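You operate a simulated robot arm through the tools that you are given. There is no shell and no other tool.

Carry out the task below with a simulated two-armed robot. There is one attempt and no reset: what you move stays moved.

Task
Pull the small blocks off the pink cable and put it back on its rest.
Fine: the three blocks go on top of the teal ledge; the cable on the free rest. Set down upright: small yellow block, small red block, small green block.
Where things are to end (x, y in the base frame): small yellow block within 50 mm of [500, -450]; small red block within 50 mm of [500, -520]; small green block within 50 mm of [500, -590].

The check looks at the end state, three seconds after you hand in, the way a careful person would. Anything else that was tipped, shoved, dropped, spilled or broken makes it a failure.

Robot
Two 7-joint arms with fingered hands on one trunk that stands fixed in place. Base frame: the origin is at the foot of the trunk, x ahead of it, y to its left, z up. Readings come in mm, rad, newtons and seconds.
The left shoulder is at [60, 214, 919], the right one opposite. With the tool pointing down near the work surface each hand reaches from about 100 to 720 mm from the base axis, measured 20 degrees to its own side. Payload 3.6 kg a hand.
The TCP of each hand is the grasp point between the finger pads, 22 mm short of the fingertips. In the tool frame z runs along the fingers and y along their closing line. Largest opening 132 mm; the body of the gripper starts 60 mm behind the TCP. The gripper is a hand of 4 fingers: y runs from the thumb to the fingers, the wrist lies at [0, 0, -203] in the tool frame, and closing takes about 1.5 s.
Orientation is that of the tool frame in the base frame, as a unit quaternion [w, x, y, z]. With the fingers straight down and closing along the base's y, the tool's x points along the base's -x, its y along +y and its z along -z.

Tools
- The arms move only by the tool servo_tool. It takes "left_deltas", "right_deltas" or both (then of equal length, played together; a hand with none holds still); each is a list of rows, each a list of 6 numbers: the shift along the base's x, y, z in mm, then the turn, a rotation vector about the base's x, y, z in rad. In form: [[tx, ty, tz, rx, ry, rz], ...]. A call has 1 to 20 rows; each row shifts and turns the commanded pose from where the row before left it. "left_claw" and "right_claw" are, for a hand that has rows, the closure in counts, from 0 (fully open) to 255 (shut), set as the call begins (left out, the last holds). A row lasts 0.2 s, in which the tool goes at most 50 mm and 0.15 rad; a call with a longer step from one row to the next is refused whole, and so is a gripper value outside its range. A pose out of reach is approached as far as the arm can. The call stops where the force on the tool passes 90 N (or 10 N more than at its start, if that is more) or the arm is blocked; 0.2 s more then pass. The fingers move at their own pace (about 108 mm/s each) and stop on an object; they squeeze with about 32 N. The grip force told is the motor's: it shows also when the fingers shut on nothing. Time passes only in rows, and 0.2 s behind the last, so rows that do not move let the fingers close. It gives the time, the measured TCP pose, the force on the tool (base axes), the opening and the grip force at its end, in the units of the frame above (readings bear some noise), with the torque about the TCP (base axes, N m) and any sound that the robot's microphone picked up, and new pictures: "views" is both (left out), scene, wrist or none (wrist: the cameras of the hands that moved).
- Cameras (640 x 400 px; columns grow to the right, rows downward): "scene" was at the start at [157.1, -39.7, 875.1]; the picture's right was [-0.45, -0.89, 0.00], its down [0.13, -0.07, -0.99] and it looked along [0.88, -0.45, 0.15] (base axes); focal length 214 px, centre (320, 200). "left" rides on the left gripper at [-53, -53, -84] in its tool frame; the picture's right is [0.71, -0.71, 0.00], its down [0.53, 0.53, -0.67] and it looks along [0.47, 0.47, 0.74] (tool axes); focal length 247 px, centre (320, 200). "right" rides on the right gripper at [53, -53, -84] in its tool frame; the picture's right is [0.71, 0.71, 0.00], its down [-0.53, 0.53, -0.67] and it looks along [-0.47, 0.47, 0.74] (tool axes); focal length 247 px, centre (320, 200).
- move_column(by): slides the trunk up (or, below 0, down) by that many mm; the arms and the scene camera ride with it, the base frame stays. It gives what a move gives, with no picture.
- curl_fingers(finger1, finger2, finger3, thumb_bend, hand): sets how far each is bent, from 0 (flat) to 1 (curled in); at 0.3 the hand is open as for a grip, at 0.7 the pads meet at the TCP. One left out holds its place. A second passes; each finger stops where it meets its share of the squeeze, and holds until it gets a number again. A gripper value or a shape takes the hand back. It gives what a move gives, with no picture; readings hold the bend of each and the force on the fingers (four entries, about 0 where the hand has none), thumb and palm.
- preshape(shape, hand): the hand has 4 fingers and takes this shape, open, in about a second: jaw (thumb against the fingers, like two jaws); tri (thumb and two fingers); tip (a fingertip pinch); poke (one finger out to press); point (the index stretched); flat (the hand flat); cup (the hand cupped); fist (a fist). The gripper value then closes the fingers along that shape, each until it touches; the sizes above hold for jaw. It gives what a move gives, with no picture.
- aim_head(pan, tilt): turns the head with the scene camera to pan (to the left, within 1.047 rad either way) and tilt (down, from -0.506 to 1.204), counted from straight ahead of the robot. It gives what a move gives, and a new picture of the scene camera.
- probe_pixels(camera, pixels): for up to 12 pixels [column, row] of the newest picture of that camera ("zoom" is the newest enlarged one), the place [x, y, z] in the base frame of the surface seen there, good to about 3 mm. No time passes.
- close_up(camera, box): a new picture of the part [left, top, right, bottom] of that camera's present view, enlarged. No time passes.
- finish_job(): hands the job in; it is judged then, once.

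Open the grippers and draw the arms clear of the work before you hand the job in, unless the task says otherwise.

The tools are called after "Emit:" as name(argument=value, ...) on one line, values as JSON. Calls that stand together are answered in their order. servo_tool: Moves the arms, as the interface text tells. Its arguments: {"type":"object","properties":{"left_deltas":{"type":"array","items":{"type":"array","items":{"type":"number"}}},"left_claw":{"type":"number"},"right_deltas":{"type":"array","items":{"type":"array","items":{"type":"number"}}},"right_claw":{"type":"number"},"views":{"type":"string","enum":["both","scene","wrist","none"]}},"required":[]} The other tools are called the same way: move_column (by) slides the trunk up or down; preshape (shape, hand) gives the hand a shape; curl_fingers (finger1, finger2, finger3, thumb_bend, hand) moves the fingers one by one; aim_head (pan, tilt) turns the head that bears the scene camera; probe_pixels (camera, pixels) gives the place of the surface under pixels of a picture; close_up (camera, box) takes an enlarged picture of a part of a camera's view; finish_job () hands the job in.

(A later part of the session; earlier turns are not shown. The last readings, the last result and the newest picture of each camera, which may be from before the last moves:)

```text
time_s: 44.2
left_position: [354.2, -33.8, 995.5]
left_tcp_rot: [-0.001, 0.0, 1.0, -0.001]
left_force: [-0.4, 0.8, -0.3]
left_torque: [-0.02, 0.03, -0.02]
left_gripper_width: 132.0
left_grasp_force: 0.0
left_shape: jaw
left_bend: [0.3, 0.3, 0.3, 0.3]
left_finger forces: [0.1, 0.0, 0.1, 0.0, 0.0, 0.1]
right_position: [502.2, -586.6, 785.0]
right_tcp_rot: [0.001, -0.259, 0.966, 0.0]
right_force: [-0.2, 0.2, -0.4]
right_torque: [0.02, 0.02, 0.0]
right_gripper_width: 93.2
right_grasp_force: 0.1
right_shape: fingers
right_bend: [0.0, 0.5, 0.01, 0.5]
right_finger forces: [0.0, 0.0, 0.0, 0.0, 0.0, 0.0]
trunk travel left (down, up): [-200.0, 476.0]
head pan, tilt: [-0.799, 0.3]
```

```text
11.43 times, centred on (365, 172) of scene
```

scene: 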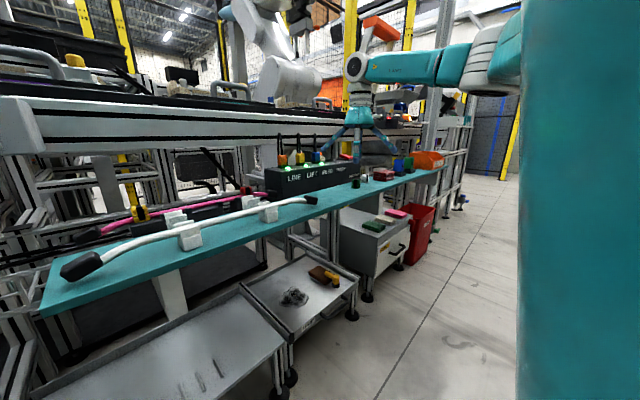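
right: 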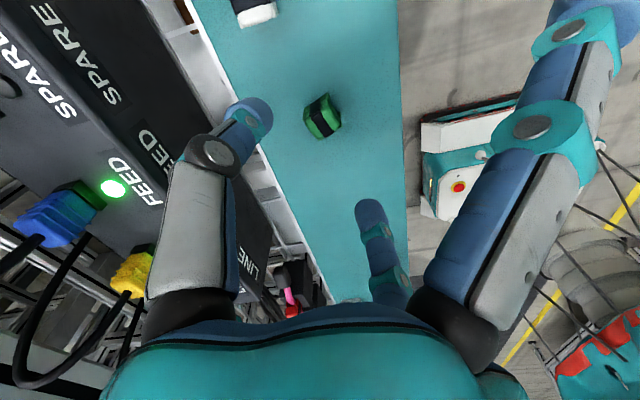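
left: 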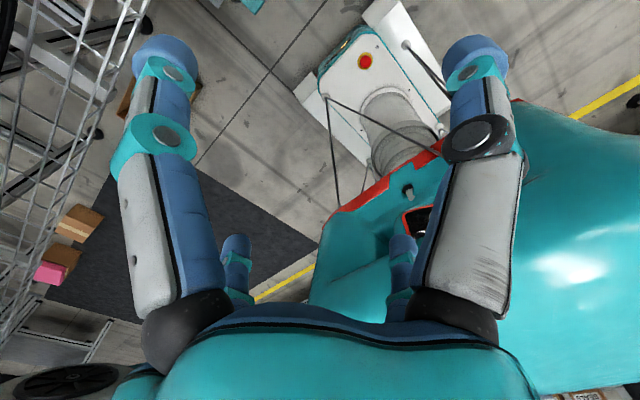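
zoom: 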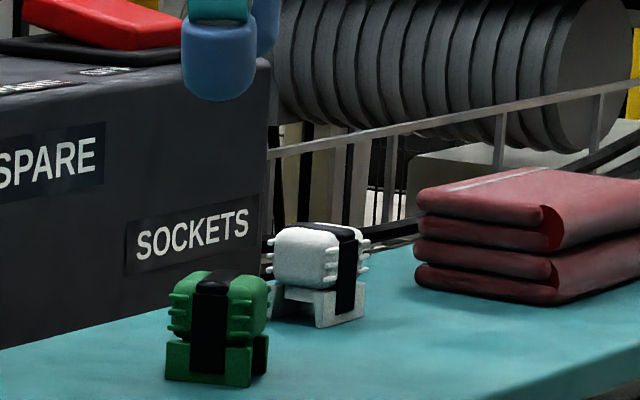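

Green stands upright at ≈(499,-586). Next I move back along x=500 to the red clip's y, turning the hand to ~68°.

Emit:
servo_tool(right_deltas=[[0, 0, 15, 0, 0, 0], [0, 35, 0, 0, 0, 0], [0, 35, 0, 0, 0, 0], [0, 35, 0, 0, 0, 0.133], [0, 36, 0, 0, 0, 0.133], [0, 36, 0, 0, 0, 0.133], [0, 36, 0, 0, 0, 0.133], [0, 36, 0, 0, 0, 0.131], [0, 36, 0, 0, 0, 0], [20, 0, 0, 0, 0, 0], [0, 0, 0, 0, 0, 0]])

Emit:
aim_head(pan=-0.45, tilt=0.4)

Emit:
close_up(camera="scene", box=[250, 110, 420, 220])

```text
time_s: 46.6
left_position: [353.2, -33.8, 996.8]
left_tcp_rot: [-0.001, -0.001, 1.0, 0.0]
left_force: [0.0, -1.2, 0.4]
left_torque: [-0.02, 0.0, -0.01]
left_gripper_width: 132.1
left_grasp_force: 0.1
left_shape: jaw
left_bend: [0.3, 0.3, 0.3, 0.3]
left_finger forces: [0.0, 0.1, 0.1, 0.0, 0.0, 0.0]
right_position: [519.3, -299.4, 800.2]
right_tcp_rot: [-0.001, -0.56, 0.828, 0.0]
right_force: [0.4, -0.2, 0.8]
right_torque: [-0.01, 0.05, -0.01]
right_gripper_width: 93.2
right_grasp_force: 0.1
right_shape: fingers
right_bend: [0.0, 0.5, 0.01, 0.5]
right_finger forces: [0.0, 0.0, 0.0, 0.1, 0.1, 0.0]
trunk travel left (down, up): [-200.0, 476.0]
head pan, tilt: [-0.799, 0.3]
```

scene: 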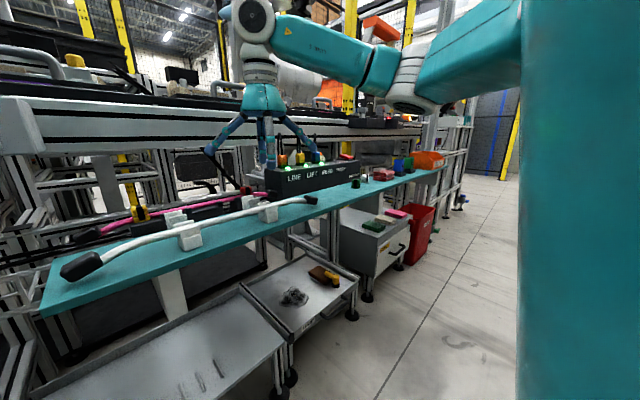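
right: 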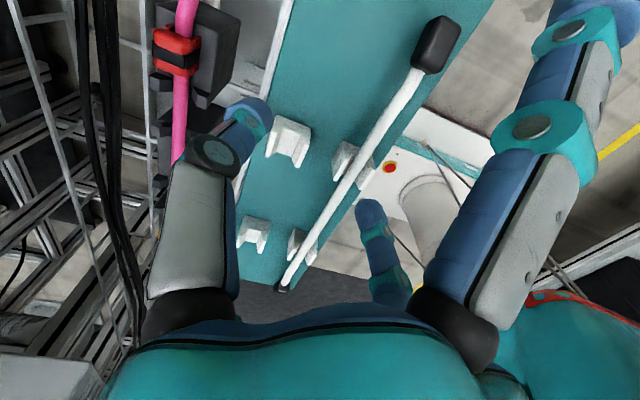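

```text
time_s: 47.5
left_position: [353.6, -33.5, 996.4]
left_tcp_rot: [0.0, 0.0, 1.0, 0.001]
left_force: [0.1, 0.4, 0.1]
left_torque: [-0.02, -0.01, 0.0]
left_gripper_width: 131.9
left_grasp_force: 0.1
left_shape: jaw
left_bend: [0.3, 0.3, 0.3, 0.3]
left_finger forces: [0.0, 0.0, 0.0, 0.0, 0.0, 0.0]
right_position: [518.9, -300.4, 799.7]
right_tcp_rot: [0.0, -0.56, 0.828, 0.0]
right_force: [-0.6, -0.4, 0.8]
right_torque: [0.02, 0.01, 0.0]
right_gripper_width: 93.1
right_grasp_force: 0.0
right_shape: fingers
right_bend: [0.0, 0.5, 0.01, 0.5]
right_finger forces: [0.1, 0.1, 0.1, 0.0, 0.1, 0.1]
trunk travel left (down, up): [-200.0, 476.0]
head pan, tilt: [-0.45, 0.4]
```

scene: 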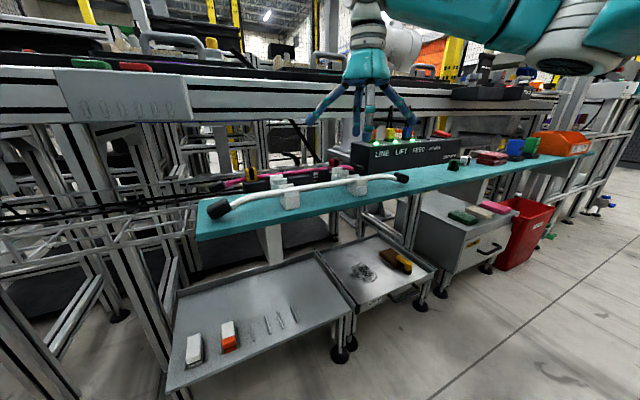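

```text
3.64 times, centred on (335, 165) of scene
```

zoom: 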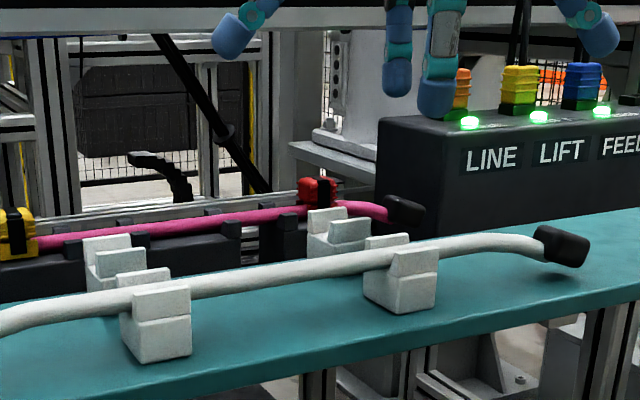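

The red clip shows at zoom (317,190) and wrist (177,52), with the control box edge just beyond the cap. I probe clip, cap, box corner and LINE plug.

Emit:
probe_pixels(camera="zoom", pixels=[[317, 182], [305, 195], [332, 188], [405, 207], [385, 150], [380, 190], [383, 125], [440, 115], [455, 70], [410, 200]])

Emit:
close_up(camera="right", box=[120, 0, 280, 100])

Emit:
probe_pixels(camera="zoom", pixels=[[225, 210], [140, 135], [200, 120], [290, 160], [250, 300], [145, 270], [310, 275], [210, 270], [300, 190], [260, 250]])

```text
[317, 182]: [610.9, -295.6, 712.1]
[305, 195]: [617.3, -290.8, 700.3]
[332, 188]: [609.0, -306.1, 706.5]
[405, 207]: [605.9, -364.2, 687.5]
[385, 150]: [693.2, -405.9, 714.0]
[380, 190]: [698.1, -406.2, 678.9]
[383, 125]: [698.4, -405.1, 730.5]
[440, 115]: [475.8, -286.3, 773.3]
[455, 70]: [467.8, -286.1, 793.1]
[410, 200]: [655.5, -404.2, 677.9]
```

```text
4.00 times, centred on (200, 50) of right
```

zoom: 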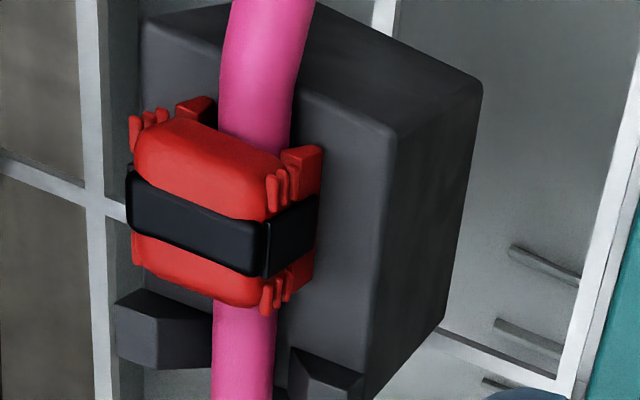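

```text
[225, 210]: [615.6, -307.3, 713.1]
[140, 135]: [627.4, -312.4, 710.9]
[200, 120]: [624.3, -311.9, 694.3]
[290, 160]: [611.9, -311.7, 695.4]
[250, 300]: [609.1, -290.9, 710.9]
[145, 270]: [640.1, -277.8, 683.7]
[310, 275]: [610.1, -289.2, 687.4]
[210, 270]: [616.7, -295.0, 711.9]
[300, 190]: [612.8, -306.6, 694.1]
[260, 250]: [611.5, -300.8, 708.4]
```

Red clip centre ≈(618.5,-301), control box corner at y≈-405, x≥620. The -y side tip lands at ~(580,-394), clear. I move over it and down to z≈722.

Emit:
servo_tool(right_deltas=[[33, 0, 0, 0, 0, 0], [33, -1, 0, 0, 0, 0], [33, 0, -10, 0, 0, 0], [0, 0, -15, 0, 0, 0], [0, 0, -20, 0, 0, 0], [0, 0, -18, 0, 0, 0], [0, 0, -15, 0, 0, 0], [0, 0, 0, 0, 0, 0]])

Emit:
curl_fingers(hand="right", finger2=0.54, thumb_bend=0.54)

Emit:
close_up(camera="scene", box=[270, 110, 410, 210])

Emit:
close_up(camera="right", box=[200, 40, 560, 265])

```text
time_s: 49.3
left_position: [353.2, -33.1, 996.2]
left_tcp_rot: [-0.001, 0.0, 1.0, 0.0]
left_force: [0.2, -0.1, -0.1]
left_torque: [-0.01, -0.02, 0.05]
left_gripper_width: 131.7
left_grasp_force: 0.0
left_shape: jaw
left_bend: [0.3, 0.3, 0.3, 0.3]
left_finger forces: [0.0, 0.1, 0.0, 0.0, 0.0, 0.1]
right_position: [617.9, -300.8, 723.1]
right_tcp_rot: [0.0, -0.56, 0.828, 0.0]
right_force: [0.1, 0.2, -0.8]
right_torque: [-0.03, 0.0, -0.01]
right_gripper_width: 93.2
right_grasp_force: 0.0
right_shape: fingers
right_bend: [0.0, 0.5, 0.01, 0.5]
right_finger forces: [0.0, 0.1, 0.2, 0.0, 0.1, 0.0]
trunk travel left (down, up): [-200.0, 476.0]
head pan, tilt: [-0.45, 0.4]
```

scene: 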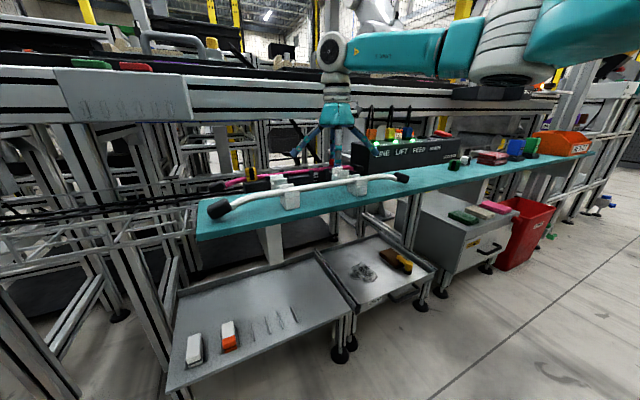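
right: 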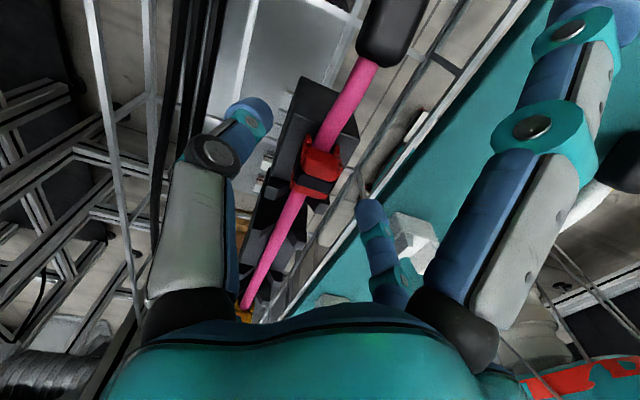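

```text
time_s: 50.3
left_position: [353.2, -34.2, 996.2]
left_tcp_rot: [-0.001, 0.0, 1.0, 0.0]
left_force: [-0.1, 0.1, -0.3]
left_torque: [0.01, -0.01, -0.01]
left_gripper_width: 131.9
left_grasp_force: 0.1
left_shape: jaw
left_bend: [0.3, 0.3, 0.3, 0.3]
left_finger forces: [0.0, 0.1, 0.0, 0.1, 0.0, 0.0]
right_position: [616.9, -300.6, 723.7]
right_tcp_rot: [-0.001, -0.559, 0.829, 0.0]
right_force: [0.9, -0.2, -0.3]
right_torque: [-0.03, -0.01, -0.04]
right_gripper_width: 91.2
right_grasp_force: 0.0
right_shape: fingers
right_bend: [0.0, 0.54, 0.01, 0.54]
right_finger forces: [0.0, 0.0, 0.0, 0.1, 0.0, 0.0]
trunk travel left (down, up): [-200.0, 476.0]
head pan, tilt: [-0.45, 0.4]
```

```text
4.00 times, centred on (340, 160) of scene
```

zoom: 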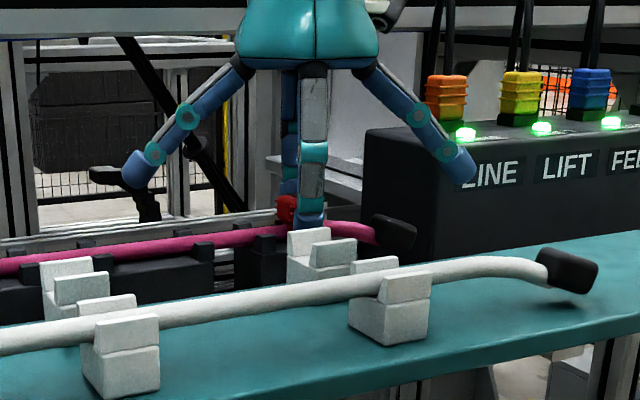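

```text
1.78 times, centred on (380, 152) of right
```

zoom: 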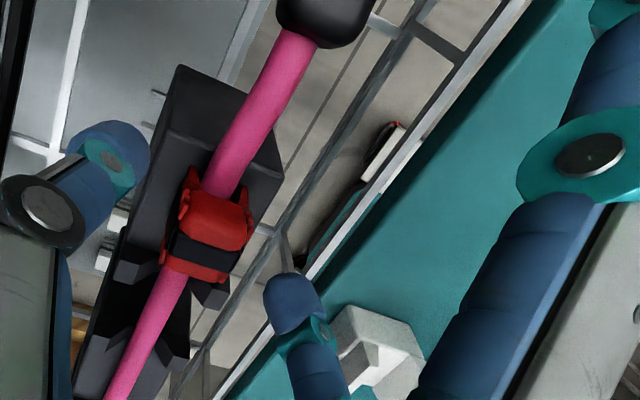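

Fingers straddle the red clip, side fingers clear of the box. I lower to z≈710 and close.

Emit:
servo_tool(right_deltas=[[1, 0, -6, 0, 0, 0], [0.5, 0, -7, 0, 0, 0], [0, 0, 0, 0, 0, 0]], views="none")

Emit:
curl_fingers(hand="right", finger2=0.75, thumb_bend=0.75)

Emit:
close_up(camera="scene", box=[290, 120, 390, 200])

Emit:
close_up(camera="right", box=[200, 40, 560, 265])

```text
time_s: 51.1
left_position: [353.1, -33.5, 997.0]
left_tcp_rot: [0.0, -0.001, 1.0, 0.0]
left_force: [0.2, 0.9, -0.7]
left_torque: [-0.01, 0.0, 0.01]
left_gripper_width: 132.0
left_grasp_force: 0.0
left_shape: jaw
left_bend: [0.3, 0.3, 0.3, 0.3]
left_finger forces: [0.0, 0.0, 0.0, 0.0, 0.0, 0.1]
right_position: [618.8, -302.7, 709.6]
right_tcp_rot: [0.0, -0.56, 0.829, 0.0]
right_force: [0.4, -0.5, -0.7]
right_torque: [-0.01, -0.04, -0.02]
right_gripper_width: 90.9
right_grasp_force: 0.1
right_shape: fingers
right_bend: [0.0, 0.54, 0.01, 0.54]
right_finger forces: [0.1, 0.0, 0.0, 0.0, 0.1, 0.1]
trunk travel left (down, up): [-200.0, 476.0]
head pan, tilt: [-0.45, 0.4]
```

```text
time_s: 52.1
left_position: [353.1, -33.6, 996.3]
left_tcp_rot: [-0.001, -0.001, 1.0, 0.0]
left_force: [0.3, -0.2, -0.5]
left_torque: [0.02, 0.02, 0.04]
left_gripper_width: 131.9
left_grasp_force: 0.1
left_shape: jaw
left_bend: [0.3, 0.3, 0.3, 0.3]
left_finger forces: [0.0, 0.0, 0.1, 0.1, 0.0, 0.0]
right_position: [618.7, -302.7, 710.5]
right_tcp_rot: [0.001, -0.56, 0.829, -0.001]
right_force: [4.6, -1.1, 5.6]
right_torque: [-0.01, -0.13, 0.35]
right_gripper_width: 87.6
right_grasp_force: 16.0
right_shape: fingers
right_bend: [0.0, 0.61, 0.01, 0.62]
right_finger forces: [0.0, 13.6, 0.0, 0.0, 17.8, 0.0]
trunk travel left (down, up): [-200.0, 476.0]
head pan, tilt: [-0.45, 0.4]
```

```text
5.00 times, centred on (340, 160) of scene
```

zoom: 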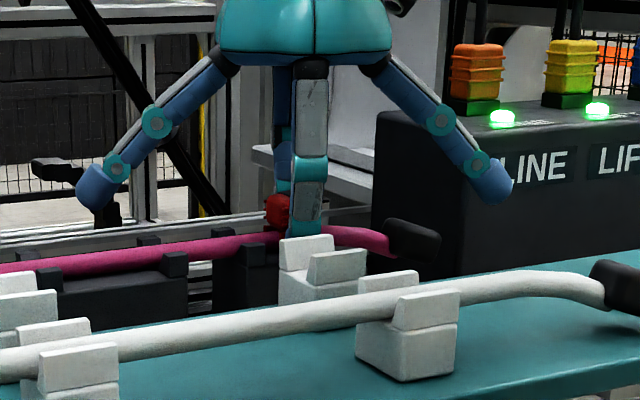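

```text
1.78 times, centred on (380, 152) of right
```

zoom: 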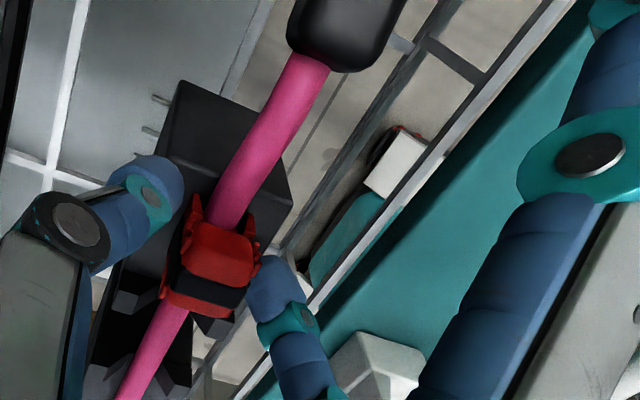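

The red clip is pinched with ~16 N and little side load. I pull up slowly.

Emit:
servo_tool(right_deltas=[[0, 0, 2, 0, 0, 0], [0, 0, 2, 0, 0, 0], [0, 0, 2, 0, 0, 0], [0, 0, 2, 0, 0, 0], [0, 0, 0, 0, 0, 0]], views="none")

Emit:
close_up(camera="scene", box=[290, 120, 390, 200])

Emit:
close_up(camera="right", box=[200, 40, 560, 265])

```text
time_s: 53.3
left_position: [352.9, -33.8, 996.0]
left_tcp_rot: [-0.001, 0.0, 1.0, 0.0]
left_force: [0.1, -0.6, 0.5]
left_torque: [0.01, -0.03, -0.01]
left_gripper_width: 132.0
left_grasp_force: 0.1
left_shape: jaw
left_bend: [0.3, 0.3, 0.3, 0.3]
left_finger forces: [0.0, 0.0, 0.0, 0.0, 0.0, 0.1]
right_position: [620.9, -301.6, 718.9]
right_tcp_rot: [0.0, -0.56, 0.829, 0.001]
right_force: [0.4, 0.1, 0.0]
right_torque: [-0.01, 0.0, -0.01]
right_gripper_width: 85.5
right_grasp_force: 8.0
right_shape: fingers
right_bend: [0.0, 0.63, 0.01, 0.68]
right_finger forces: [0.1, 7.7, 0.0, 0.1, 7.8, 0.0]
trunk travel left (down, up): [-200.0, 476.0]
head pan, tilt: [-0.45, 0.4]
```

```text
5.00 times, centred on (340, 160) of scene
```

zoom: 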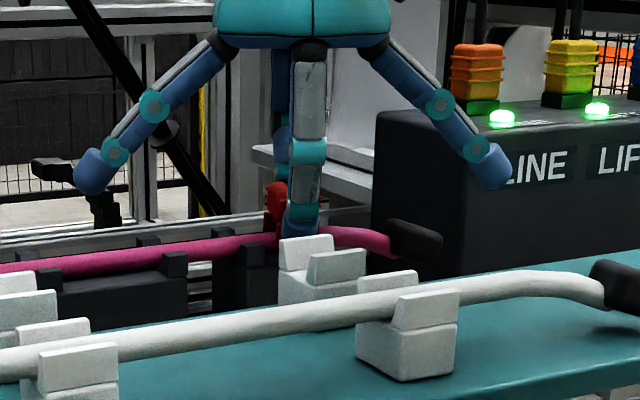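

```text
1.78 times, centred on (380, 152) of right
```

zoom: 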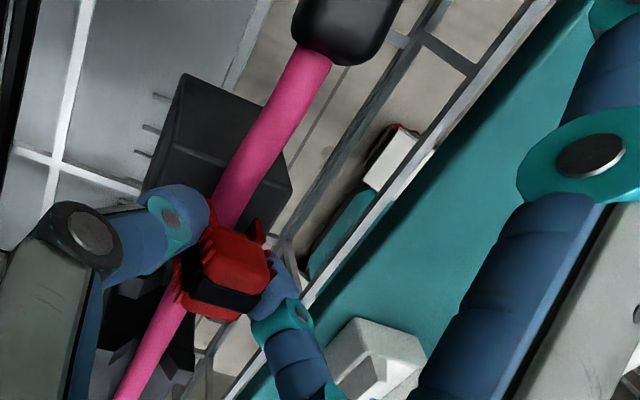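

The red clip is off (balanced 8 N grip) and the cable stayed. I lift, retract to x=500, travel to y≈-517 and turn to ~30°.

Emit:
servo_tool(right_deltas=[[0, 0, 8, 0, 0, 0], [0, 0, 15, 0, 0, 0], [0, 0, 25, 0, 0, 0], [0, 0, 22, 0, 0, 0], [-40, 0, 0, 0, 0, 0], [-40, 0, 0, 0, 0, 0], [-40, 0, 0, 0, 0, 0], [0, -30, 0, 0, 0, -0.133], [0, -30, 0, 0, 0, -0.133], [0, -30, 0, 0, 0, -0.133], [0, -30, 0, 0, 0, -0.133], [0, -30, 0, 0, 0, -0.131], [0, -30, 0, 0, 0, 0], [0, -36, 0, 0, 0, 0], [0, 0, -15, 0, 0, 0], [0, 0, -20, 0, 0, 0], [0, 0, 0, 0, 0, 0]])

Emit:
aim_head(pan=-0.8, tilt=0.3)

Emit:
close_up(camera="scene", box=[310, 130, 390, 195])

```text
time_s: 56.9
left_position: [353.5, -32.6, 996.2]
left_tcp_rot: [-0.001, -0.001, 1.0, 0.0]
left_force: [-0.1, -0.2, 0.5]
left_torque: [-0.01, -0.01, -0.03]
left_gripper_width: 131.7
left_grasp_force: 0.1
left_shape: jaw
left_bend: [0.3, 0.3, 0.3, 0.3]
left_finger forces: [0.0, 0.1, 0.0, 0.0, 0.1, 0.0]
right_position: [501.3, -516.9, 752.6]
right_tcp_rot: [0.0, -0.26, 0.966, 0.0]
right_force: [-0.2, -0.2, -0.2]
right_torque: [-0.01, 0.04, -0.05]
right_gripper_width: 85.3
right_grasp_force: 8.2
right_shape: fingers
right_bend: [0.0, 0.63, 0.01, 0.67]
right_finger forces: [0.1, 7.8, 0.1, 0.0, 7.8, 0.0]
trunk travel left (down, up): [-200.0, 476.0]
head pan, tilt: [-0.45, 0.4]
```

scene: 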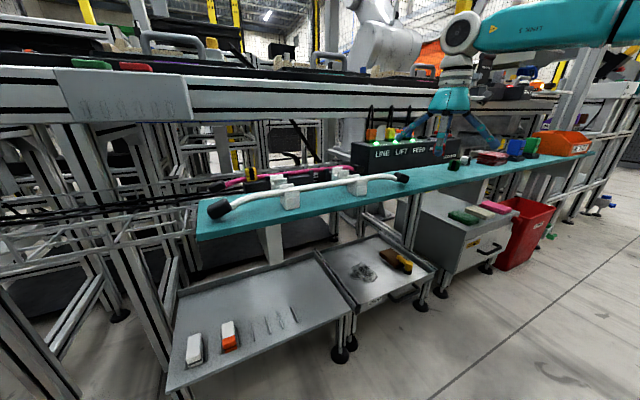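
right: 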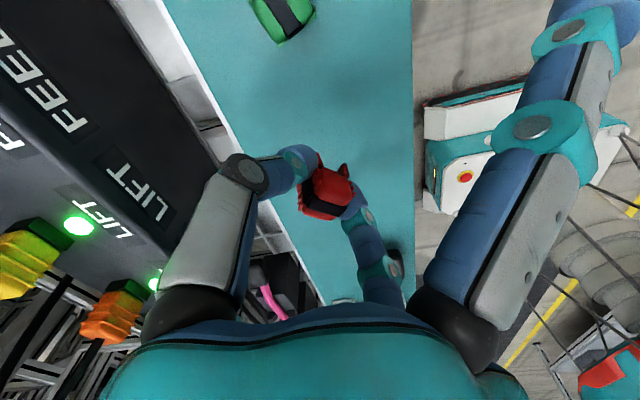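

```text
time_s: 57.7
left_position: [353.8, -34.1, 996.1]
left_tcp_rot: [-0.002, 0.0, 1.0, 0.0]
left_force: [0.1, -0.6, 0.9]
left_torque: [0.03, 0.02, 0.03]
left_gripper_width: 131.9
left_grasp_force: 0.0
left_shape: jaw
left_bend: [0.3, 0.3, 0.3, 0.3]
left_finger forces: [0.1, 0.1, 0.1, 0.0, 0.0, 0.0]
right_position: [501.5, -516.7, 751.8]
right_tcp_rot: [0.001, -0.26, 0.966, -0.001]
right_force: [0.8, 0.1, 0.7]
right_torque: [0.01, -0.02, 0.01]
right_gripper_width: 85.2
right_grasp_force: 7.5
right_shape: fingers
right_bend: [0.0, 0.63, 0.01, 0.67]
right_finger forces: [0.0, 7.8, 0.0, 0.0, 7.7, 0.1]
trunk travel left (down, up): [-200.0, 476.0]
head pan, tilt: [-0.799, 0.3]
```

scene: 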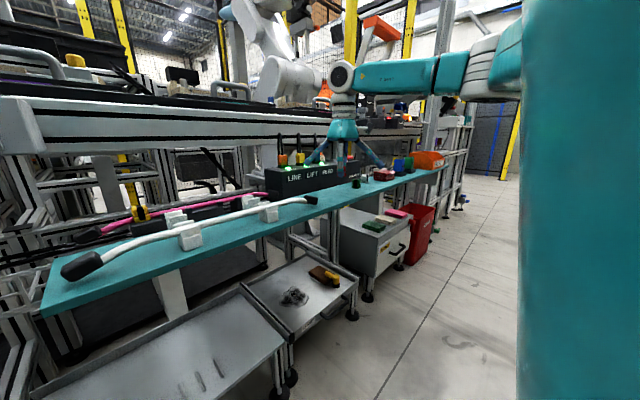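

```text
6.15 times, centred on (350, 162) of scene
```

zoom: 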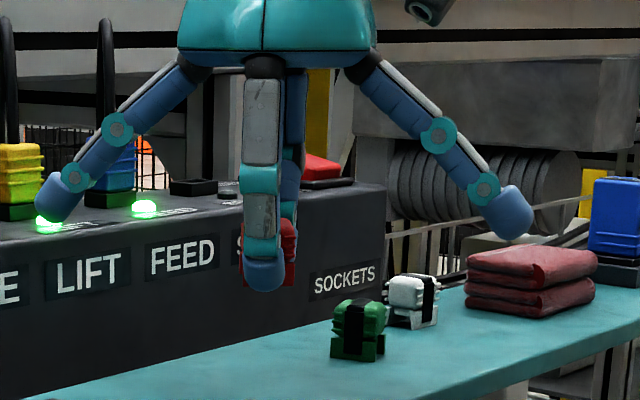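

The red block hangs above y≈-517, green 70 mm further. I lower to z≈708.

Emit:
servo_tool(right_deltas=[[0, 0, -15, 0, 0, 0], [0, 0, -15, 0, 0, 0], [0, 0, -11, 0, 0, 0], [0, 0, -2, 0, 0, 0], [0, 0, 0, 0, 0, 0]], views="none")

Emit:
close_up(camera="scene", box=[325, 160, 375, 195])

Emit:
close_up(camera="right", box=[220, 100, 440, 240])

```text
time_s: 58.9
left_position: [353.2, -34.2, 995.8]
left_tcp_rot: [-0.001, -0.001, 1.0, 0.0]
left_force: [0.1, 0.9, 1.6]
left_torque: [-0.04, -0.02, 0.03]
left_gripper_width: 131.9
left_grasp_force: 0.1
left_shape: jaw
left_bend: [0.3, 0.3, 0.3, 0.3]
left_finger forces: [0.0, 0.0, 0.1, 0.1, 0.1, 0.0]
right_position: [498.9, -516.0, 708.7]
right_tcp_rot: [0.0, -0.26, 0.966, 0.0]
right_force: [-0.2, -0.4, -0.8]
right_torque: [-0.01, -0.01, -0.03]
right_gripper_width: 85.2
right_grasp_force: 8.0
right_shape: fingers
right_bend: [0.0, 0.63, 0.01, 0.67]
right_finger forces: [0.0, 7.8, 0.0, 0.0, 7.8, 0.0]
trunk travel left (down, up): [-200.0, 476.0]
head pan, tilt: [-0.799, 0.3]
```

```text
11.43 times, centred on (350, 178) of scene
```

zoom: 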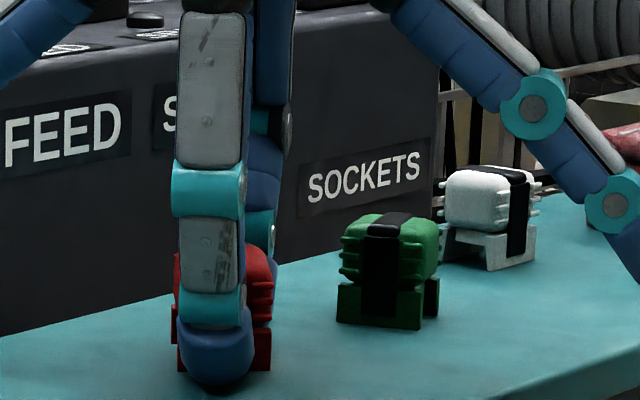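

```text
2.86 times, centred on (330, 170) of right
```

zoom: 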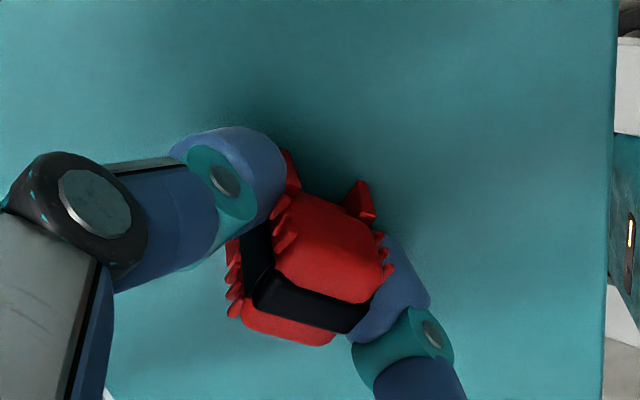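

Red looks upright, feet nearly at the ledge. I step down to touch.

Emit:
servo_tool(right_deltas=[[0, 0, -1.5, 0, 0, 0], [0, 0, -1, 0, 0, 0], [0, 0, 0, 0, 0, 0]], views="none")

Emit:
servo_tool(right_deltas=[[0, 0, -1, 0, 0, 0], [0, 0, 0, 0, 0, 0]], views="none")

```text
time_s: 59.7
left_position: [353.8, -32.6, 996.5]
left_tcp_rot: [-0.001, 0.0, 1.0, 0.0]
left_force: [0.4, 0.3, 0.4]
left_torque: [-0.01, 0.01, 0.04]
left_gripper_width: 132.0
left_grasp_force: 0.0
left_shape: jaw
left_bend: [0.3, 0.3, 0.3, 0.3]
left_finger forces: [0.1, 0.0, 0.0, 0.0, 0.1, 0.1]
right_position: [500.6, -517.0, 706.8]
right_tcp_rot: [0.001, -0.26, 0.966, 0.0]
right_force: [0.0, -0.2, -1.0]
right_torque: [0.01, 0.01, 0.01]
right_gripper_width: 85.6
right_grasp_force: 7.8
right_shape: fingers
right_bend: [0.0, 0.63, 0.01, 0.67]
right_finger forces: [0.1, 7.8, 0.0, 0.0, 7.7, 0.1]
trunk travel left (down, up): [-200.0, 476.0]
head pan, tilt: [-0.799, 0.3]
```

```text
time_s: 60.3
left_position: [353.8, -34.1, 995.8]
left_tcp_rot: [-0.001, -0.001, 1.0, -0.001]
left_force: [-0.1, -0.9, 0.4]
left_torque: [0.01, 0.02, -0.05]
left_gripper_width: 131.8
left_grasp_force: 0.0
left_shape: jaw
left_bend: [0.3, 0.3, 0.3, 0.3]
left_finger forces: [0.1, 0.0, 0.0, 0.0, 0.0, 0.0]
right_position: [499.8, -517.9, 706.1]
right_tcp_rot: [-0.001, -0.26, 0.966, -0.001]
right_force: [0.5, -0.6, 2.4]
right_torque: [0.01, 0.0, -0.01]
right_gripper_width: 85.5
right_grasp_force: 8.3
right_shape: fingers
right_bend: [0.0, 0.63, 0.01, 0.67]
right_finger forces: [0.0, 8.2, 0.0, 0.0, 8.4, 0.1]
trunk travel left (down, up): [-200.0, 476.0]
head pan, tilt: [-0.799, 0.3]
```

Light contact (2.4 N). I open the pinch evenly, then rise a little and open more.

Emit:
curl_fingers(hand="right", finger2=0.58, thumb_bend=0.62)

Emit:
servo_tool(right_deltas=[[0, 0, 2, 0, 0, 0], [0, 0, 0, 0, 0, 0]], views="none")

Emit:
curl_fingers(hand="right", finger2=0.52, thumb_bend=0.53)

Emit:
close_up(camera="right", box=[220, 100, 440, 240])

```text
time_s: 61.3
left_position: [352.9, -32.5, 996.6]
left_tcp_rot: [-0.001, 0.0, 1.0, 0.0]
left_force: [-0.5, -0.4, 0.1]
left_torque: [-0.01, 0.05, -0.02]
left_gripper_width: 132.1
left_grasp_force: 0.1
left_shape: jaw
left_bend: [0.3, 0.3, 0.3, 0.3]
left_finger forces: [0.0, 0.0, 0.0, 0.0, 0.0, 0.0]
right_position: [499.2, -518.1, 707.0]
right_tcp_rot: [0.001, -0.259, 0.966, -0.001]
right_force: [1.9, -2.3, 7.7]
right_torque: [-0.03, 0.02, 0.01]
right_gripper_width: 87.3
right_grasp_force: 3.2
right_shape: fingers
right_bend: [0.0, 0.61, 0.01, 0.62]
right_finger forces: [0.0, 5.2, 0.1, 0.0, 2.1, 0.1]
trunk travel left (down, up): [-200.0, 476.0]
head pan, tilt: [-0.799, 0.3]
```

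```text
time_s: 61.9
left_position: [352.7, -33.6, 996.3]
left_tcp_rot: [-0.001, -0.001, 1.0, 0.001]
left_force: [-0.4, -0.4, 0.0]
left_torque: [-0.01, 0.03, 0.01]
left_gripper_width: 131.9
left_grasp_force: 0.1
left_shape: jaw
left_bend: [0.3, 0.3, 0.3, 0.3]
left_finger forces: [0.1, 0.0, 0.0, 0.1, 0.0, 0.1]
right_position: [499.6, -516.6, 707.3]
right_tcp_rot: [-0.001, -0.26, 0.966, 0.001]
right_force: [0.4, -1.6, 3.0]
right_torque: [0.05, 0.0, 0.01]
right_gripper_width: 87.0
right_grasp_force: 1.2
right_shape: fingers
right_bend: [0.0, 0.59, 0.01, 0.62]
right_finger forces: [0.1, 2.6, 0.1, 0.0, 0.0, 0.0]
trunk travel left (down, up): [-200.0, 476.0]
head pan, tilt: [-0.799, 0.3]
```

```text
time_s: 62.9
left_position: [352.3, -33.1, 996.6]
left_tcp_rot: [-0.002, -0.001, 1.0, 0.001]
left_force: [-0.6, 0.6, 0.0]
left_torque: [0.01, 0.01, -0.02]
left_gripper_width: 131.9
left_grasp_force: 0.2
left_shape: jaw
left_bend: [0.3, 0.3, 0.3, 0.3]
left_finger forces: [0.0, 0.0, 0.0, 0.0, 0.1, 0.1]
right_position: [500.1, -516.4, 709.6]
right_tcp_rot: [0.0, -0.26, 0.966, 0.0]
right_force: [1.5, -0.1, 7.5]
right_torque: [0.04, 0.06, 0.01]
right_gripper_width: 91.0
right_grasp_force: 4.2
right_shape: fingers
right_bend: [0.0, 0.54, 0.01, 0.54]
right_finger forces: [0.1, 5.4, 0.0, 0.0, 2.3, 0.0]
trunk travel left (down, up): [-200.0, 476.0]
head pan, tilt: [-0.799, 0.3]
```

```text
2.86 times, centred on (330, 170) of right
```

zoom: 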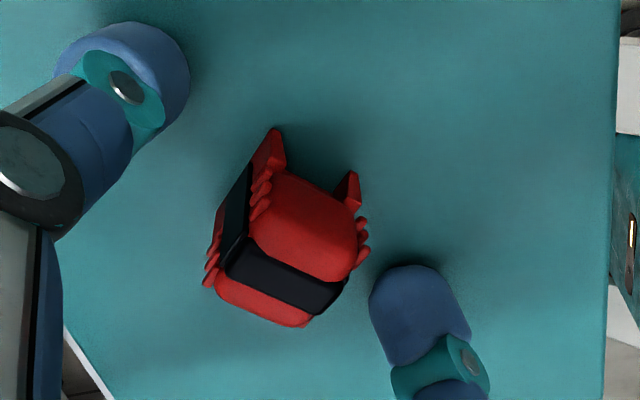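

Red stands free. I raise the right hand and also move the left hand away to +y, to leave room for reaching the yellow clip.

Emit:
servo_tool(right_deltas=[[0, 0, 10, 0, 0, 0], [0, 0, 20, 0, 0, 0], [0, 0, 25, 0, 0, 0], [0, 0, 30, 0, 0, 0], [0, 0, 10, 0, 0, 0], [0, 0, 0, 0, 0, 0]], left_deltas=[[0, 40, 0, 0, 0, 0], [0, 40, 0, 0, 0, 0], [0, 40, 0, 0, 0, 0], [0, 40, 0, 0, 0, 0], [0, 40, 0, 0, 0, 0], [0, 0, 0, 0, 0, 0]])

Emit:
close_up(camera="scene", box=[325, 160, 375, 195])

```text
time_s: 64.3
left_position: [356.1, 167.2, 998.3]
left_tcp_rot: [-0.001, -0.001, 1.0, 0.0]
left_force: [0.2, -0.2, -0.4]
left_torque: [0.02, -0.02, 0.03]
left_gripper_width: 131.9
left_grasp_force: 0.1
left_shape: jaw
left_bend: [0.3, 0.3, 0.3, 0.3]
left_finger forces: [0.0, 0.1, 0.1, 0.1, 0.1, 0.0]
right_position: [500.2, -517.0, 802.9]
right_tcp_rot: [0.0, -0.26, 0.966, 0.001]
right_force: [0.1, 0.4, -0.3]
right_torque: [-0.01, 0.02, 0.0]
right_gripper_width: 91.5
right_grasp_force: 0.0
right_shape: fingers
right_bend: [0.0, 0.52, 0.01, 0.53]
right_finger forces: [0.1, 0.1, 0.0, 0.0, 0.0, 0.0]
trunk travel left (down, up): [-200.0, 476.0]
head pan, tilt: [-0.799, 0.3]
```

scene: 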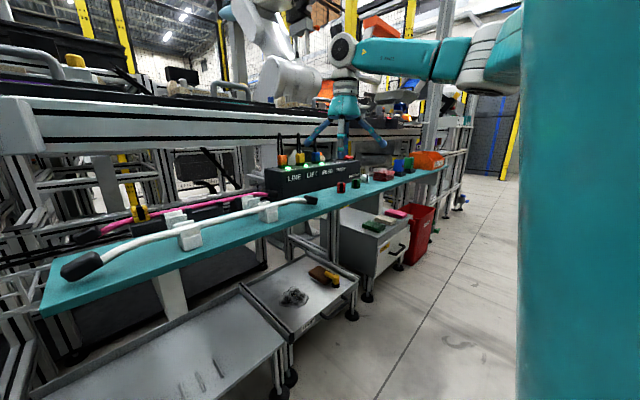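
right: 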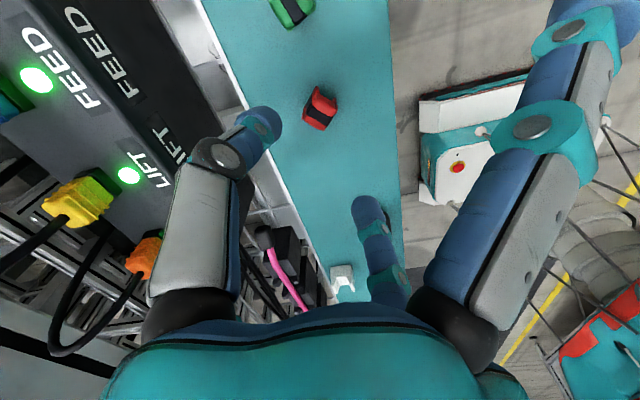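
left: 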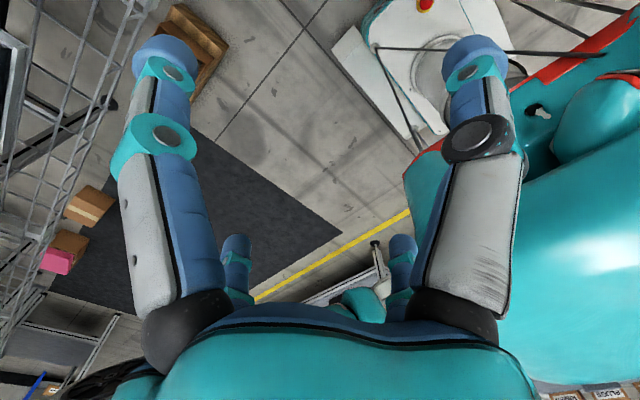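

```text
11.43 times, centred on (350, 178) of scene
```

zoom: 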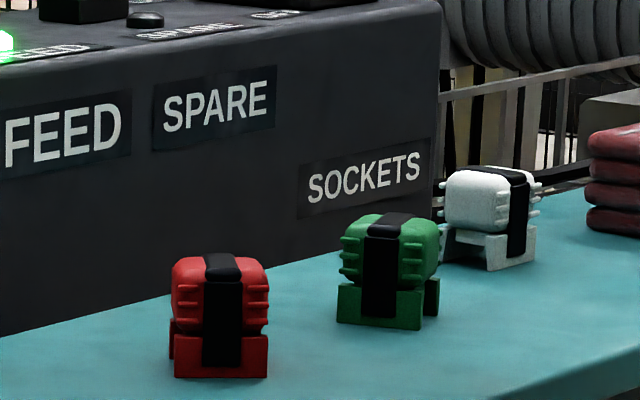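

Red and green stand upright. Now to the yellow clip near (620,-104): travel along x=500 with hand turned to ~68°.

Emit:
servo_tool(right_deltas=[[0, 40, 0, 0, 0, 0], [0, 40, 0, 0, 0, 0], [0, 40, 0, 0, 0, 0.133], [0, 40, 0, 0, 0, 0.133], [0, 40, 0, 0, 0, 0.133], [0, 40, 0, 0, 0, 0.133], [0, 40, 0, 0, 0, 0.131], [0, 40, 0, 0, 0, 0], [0, 40, 0, 0, 0, 0], [0, 40, 0, 0, 0, 0], [0, 12, 0, 0, 0, 0], [30, 0, 0, 0, 0, 0], [0, 0, 0, 0, 0, 0]])

Emit:
aim_head(pan=-0.2, tilt=0.4)

Emit:
close_up(camera="scene", box=[240, 100, 440, 220])

```text
time_s: 67.1
left_position: [356.0, 166.8, 997.5]
left_tcp_rot: [-0.001, 0.0, 1.0, -0.001]
left_force: [0.6, 0.4, -0.3]
left_torque: [0.02, 0.01, 0.01]
left_gripper_width: 131.9
left_grasp_force: 0.1
left_shape: jaw
left_bend: [0.3, 0.3, 0.3, 0.3]
left_finger forces: [0.0, 0.0, 0.0, 0.0, 0.1, 0.0]
right_position: [533.4, -105.3, 803.0]
right_tcp_rot: [0.001, -0.56, 0.829, 0.0]
right_force: [0.0, -0.3, 0.0]
right_torque: [-0.01, 0.0, 0.02]
right_gripper_width: 91.2
right_grasp_force: 0.0
right_shape: fingers
right_bend: [0.0, 0.52, 0.01, 0.53]
right_finger forces: [0.1, 0.0, 0.1, 0.0, 0.1, 0.0]
trunk travel left (down, up): [-200.0, 476.0]
head pan, tilt: [-0.799, 0.3]
```

scene: 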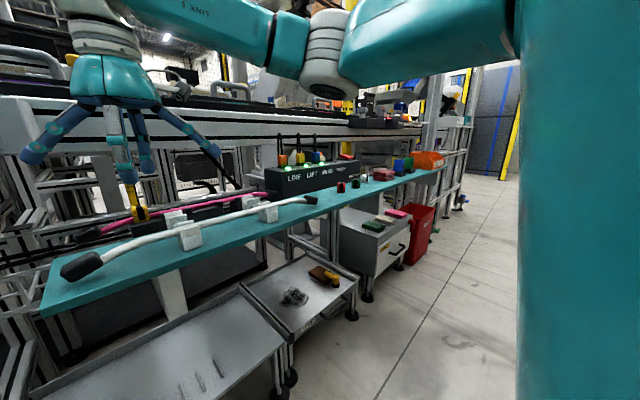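
right: 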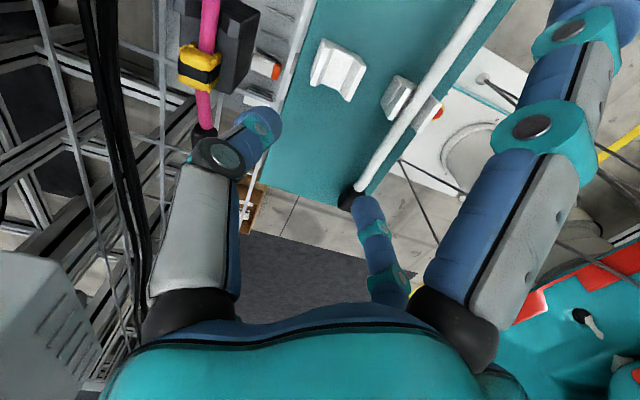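

```text
time_s: 68.1
left_position: [356.4, 166.1, 999.0]
left_tcp_rot: [-0.002, 0.0, 1.0, 0.0]
left_force: [-0.5, 0.1, 0.5]
left_torque: [0.01, 0.02, -0.02]
left_gripper_width: 131.8
left_grasp_force: 0.0
left_shape: jaw
left_bend: [0.3, 0.3, 0.3, 0.3]
left_finger forces: [0.1, 0.1, 0.0, 0.0, 0.0, 0.0]
right_position: [533.1, -105.4, 801.6]
right_tcp_rot: [-0.001, -0.56, 0.829, 0.0]
right_force: [-0.6, 0.6, 0.4]
right_torque: [0.05, 0.04, 0.01]
right_gripper_width: 91.3
right_grasp_force: 0.0
right_shape: fingers
right_bend: [0.0, 0.52, 0.01, 0.53]
right_finger forces: [0.1, 0.0, 0.0, 0.1, 0.0, 0.1]
trunk travel left (down, up): [-200.0, 476.0]
head pan, tilt: [-0.201, 0.4]
```

scene: 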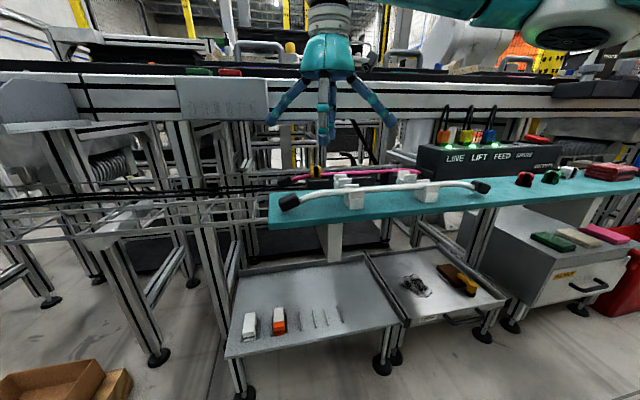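

```text
3.20 times, centred on (340, 160) of scene
```

zoom: 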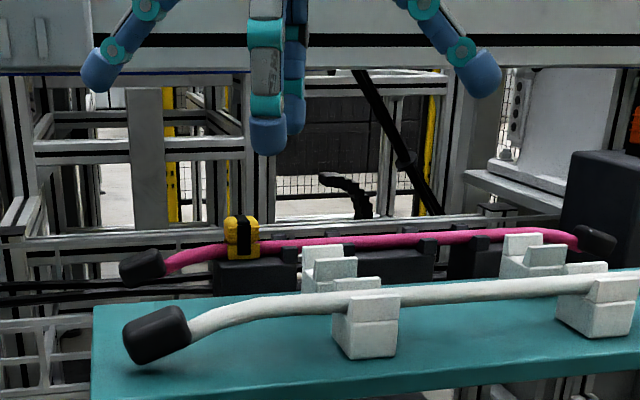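

The yellow clip shows at wrist (200,67) and zoom (242,238). I zoom the wrist view to fix its centre.

Emit:
close_up(camera="right", box=[140, 20, 300, 120])

Emit:
probe_pixels(camera="zoom", pixels=[[240, 190], [165, 150], [310, 165], [230, 120], [160, 230], [250, 270], [320, 220], [310, 250], [260, 60], [260, 340], [215, 170], [280, 215]])

```text
4.00 times, centred on (220, 70) of right
```

zoom: 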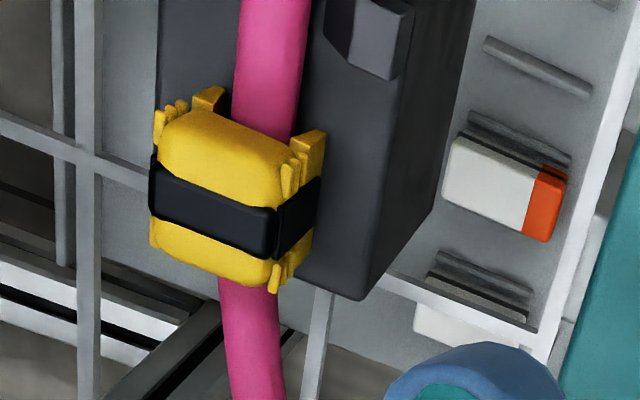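

```text
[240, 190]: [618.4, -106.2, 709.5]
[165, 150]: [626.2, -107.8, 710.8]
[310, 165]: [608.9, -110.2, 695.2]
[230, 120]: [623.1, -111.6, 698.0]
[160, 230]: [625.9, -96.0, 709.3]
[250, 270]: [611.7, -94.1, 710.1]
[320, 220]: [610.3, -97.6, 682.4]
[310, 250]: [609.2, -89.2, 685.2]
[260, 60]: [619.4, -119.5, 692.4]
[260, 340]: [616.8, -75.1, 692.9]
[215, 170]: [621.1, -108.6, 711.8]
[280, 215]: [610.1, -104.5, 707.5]
```

Yellow clip centre ≈(618.5,-101). I go above it and down to z≈722.

Emit:
servo_tool(right_deltas=[[29, 1, 0, 0, 0, 0], [29, 1, 0, 0, 0, 0], [28, 1, -10, 0, 0, 0], [0, 1, -15, 0, 0, 0], [0, 0, -20, 0, 0, 0], [0, 0, -20, 0, 0, 0], [0, 0, -15, 0, 0, 0], [0, 0, 0, 0, 0, 0]])

Emit:
close_up(camera="scene", box=[250, 110, 390, 210])

Emit:
close_up(camera="right", box=[200, 40, 560, 265])

```text
time_s: 69.9
left_position: [355.2, 166.3, 998.3]
left_tcp_rot: [0.0, 0.0, 1.0, 0.0]
left_force: [0.5, -0.3, -0.4]
left_torque: [0.02, 0.01, -0.02]
left_gripper_width: 131.9
left_grasp_force: 0.0
left_shape: jaw
left_bend: [0.3, 0.3, 0.3, 0.3]
left_finger forces: [0.0, 0.0, 0.0, 0.1, 0.0, 0.1]
right_position: [615.7, -101.8, 722.1]
right_tcp_rot: [0.0, -0.56, 0.828, -0.001]
right_force: [0.4, -0.5, -0.4]
right_torque: [0.02, 0.0, 0.02]
right_gripper_width: 91.6
right_grasp_force: 0.0
right_shape: fingers
right_bend: [0.0, 0.52, 0.01, 0.53]
right_finger forces: [0.0, 0.0, 0.0, 0.0, 0.0, 0.0]
trunk travel left (down, up): [-200.0, 476.0]
head pan, tilt: [-0.201, 0.4]
```

scene: 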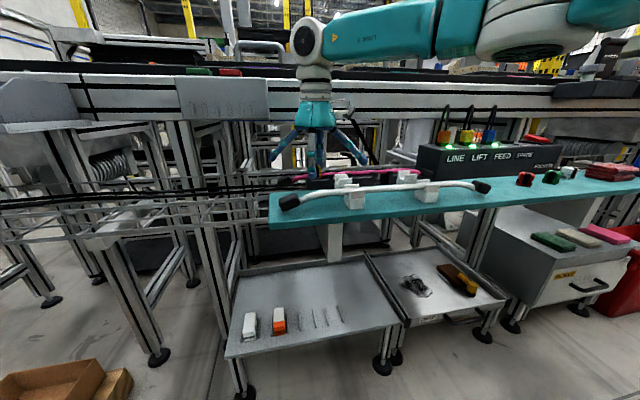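
right: 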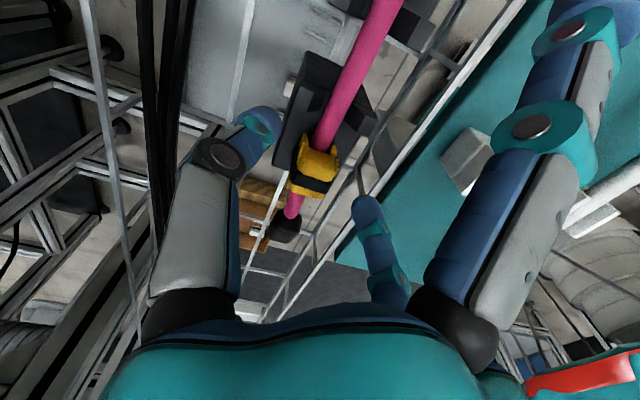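

```text
4.00 times, centred on (320, 160) of scene
```

zoom: 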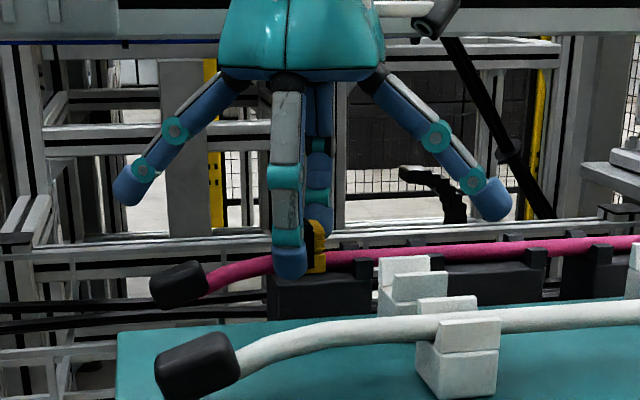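

```text
1.78 times, centred on (380, 152) of right
```

zoom: 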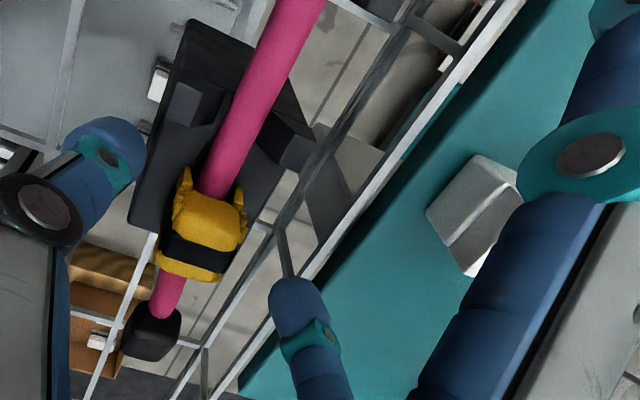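

The hand straddles the yellow clip properly. I shift +2.5 mm in x, lower to z≈710 and close.

Emit:
servo_tool(right_deltas=[[1.5, 0.5, -6, 0, 0, 0], [1, 0, -6, 0, 0, 0], [0, 0, 0, 0, 0, 0]], views="none")

Emit:
curl_fingers(hand="right", finger2=0.75, thumb_bend=0.75)

Emit:
close_up(camera="right", box=[200, 40, 560, 265])

```text
time_s: 70.7
left_position: [355.4, 166.6, 999.0]
left_tcp_rot: [-0.001, 0.0, 1.0, 0.001]
left_force: [0.2, -0.9, -0.2]
left_torque: [-0.05, 0.01, 0.03]
left_gripper_width: 131.8
left_grasp_force: 0.1
left_shape: jaw
left_bend: [0.3, 0.3, 0.3, 0.3]
left_finger forces: [0.0, 0.1, 0.1, 0.1, 0.1, 0.1]
right_position: [619.7, -100.3, 710.6]
right_tcp_rot: [0.0, -0.559, 0.829, 0.0]
right_force: [-0.5, -0.2, -0.4]
right_torque: [-0.01, 0.01, 0.03]
right_gripper_width: 91.3
right_grasp_force: 0.1
right_shape: fingers
right_bend: [0.0, 0.52, 0.01, 0.53]
right_finger forces: [0.0, 0.0, 0.0, 0.0, 0.0, 0.0]
trunk travel left (down, up): [-200.0, 476.0]
head pan, tilt: [-0.201, 0.4]
```

```text
time_s: 71.7
left_position: [355.1, 166.3, 998.6]
left_tcp_rot: [-0.001, -0.001, 1.0, 0.0]
left_force: [-0.3, 0.1, 0.3]
left_torque: [-0.02, -0.03, -0.03]
left_gripper_width: 131.9
left_grasp_force: 0.2
left_shape: jaw
left_bend: [0.3, 0.3, 0.3, 0.3]
left_finger forces: [0.1, 0.0, 0.0, 0.1, 0.0, 0.1]
right_position: [620.5, -99.9, 712.2]
right_tcp_rot: [0.0, -0.56, 0.829, 0.0]
right_force: [5.1, 0.5, 2.8]
right_torque: [-0.01, -0.11, 0.32]
right_gripper_width: 87.8
right_grasp_force: 14.3
right_shape: fingers
right_bend: [0.0, 0.61, 0.01, 0.62]
right_finger forces: [0.1, 12.4, 0.0, 0.0, 16.1, 0.1]
trunk travel left (down, up): [-200.0, 476.0]
head pan, tilt: [-0.201, 0.4]
```

```text
1.78 times, centred on (380, 152) of right
```

zoom: 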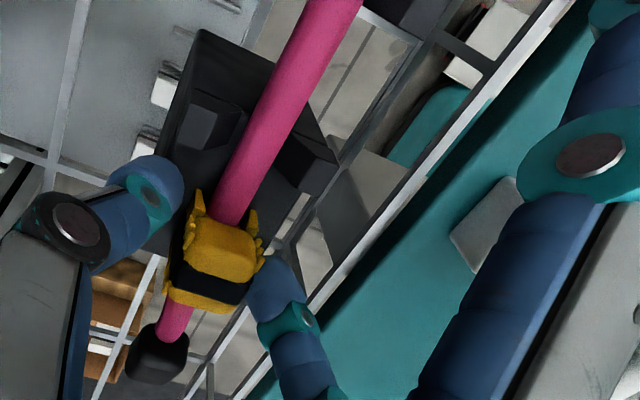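

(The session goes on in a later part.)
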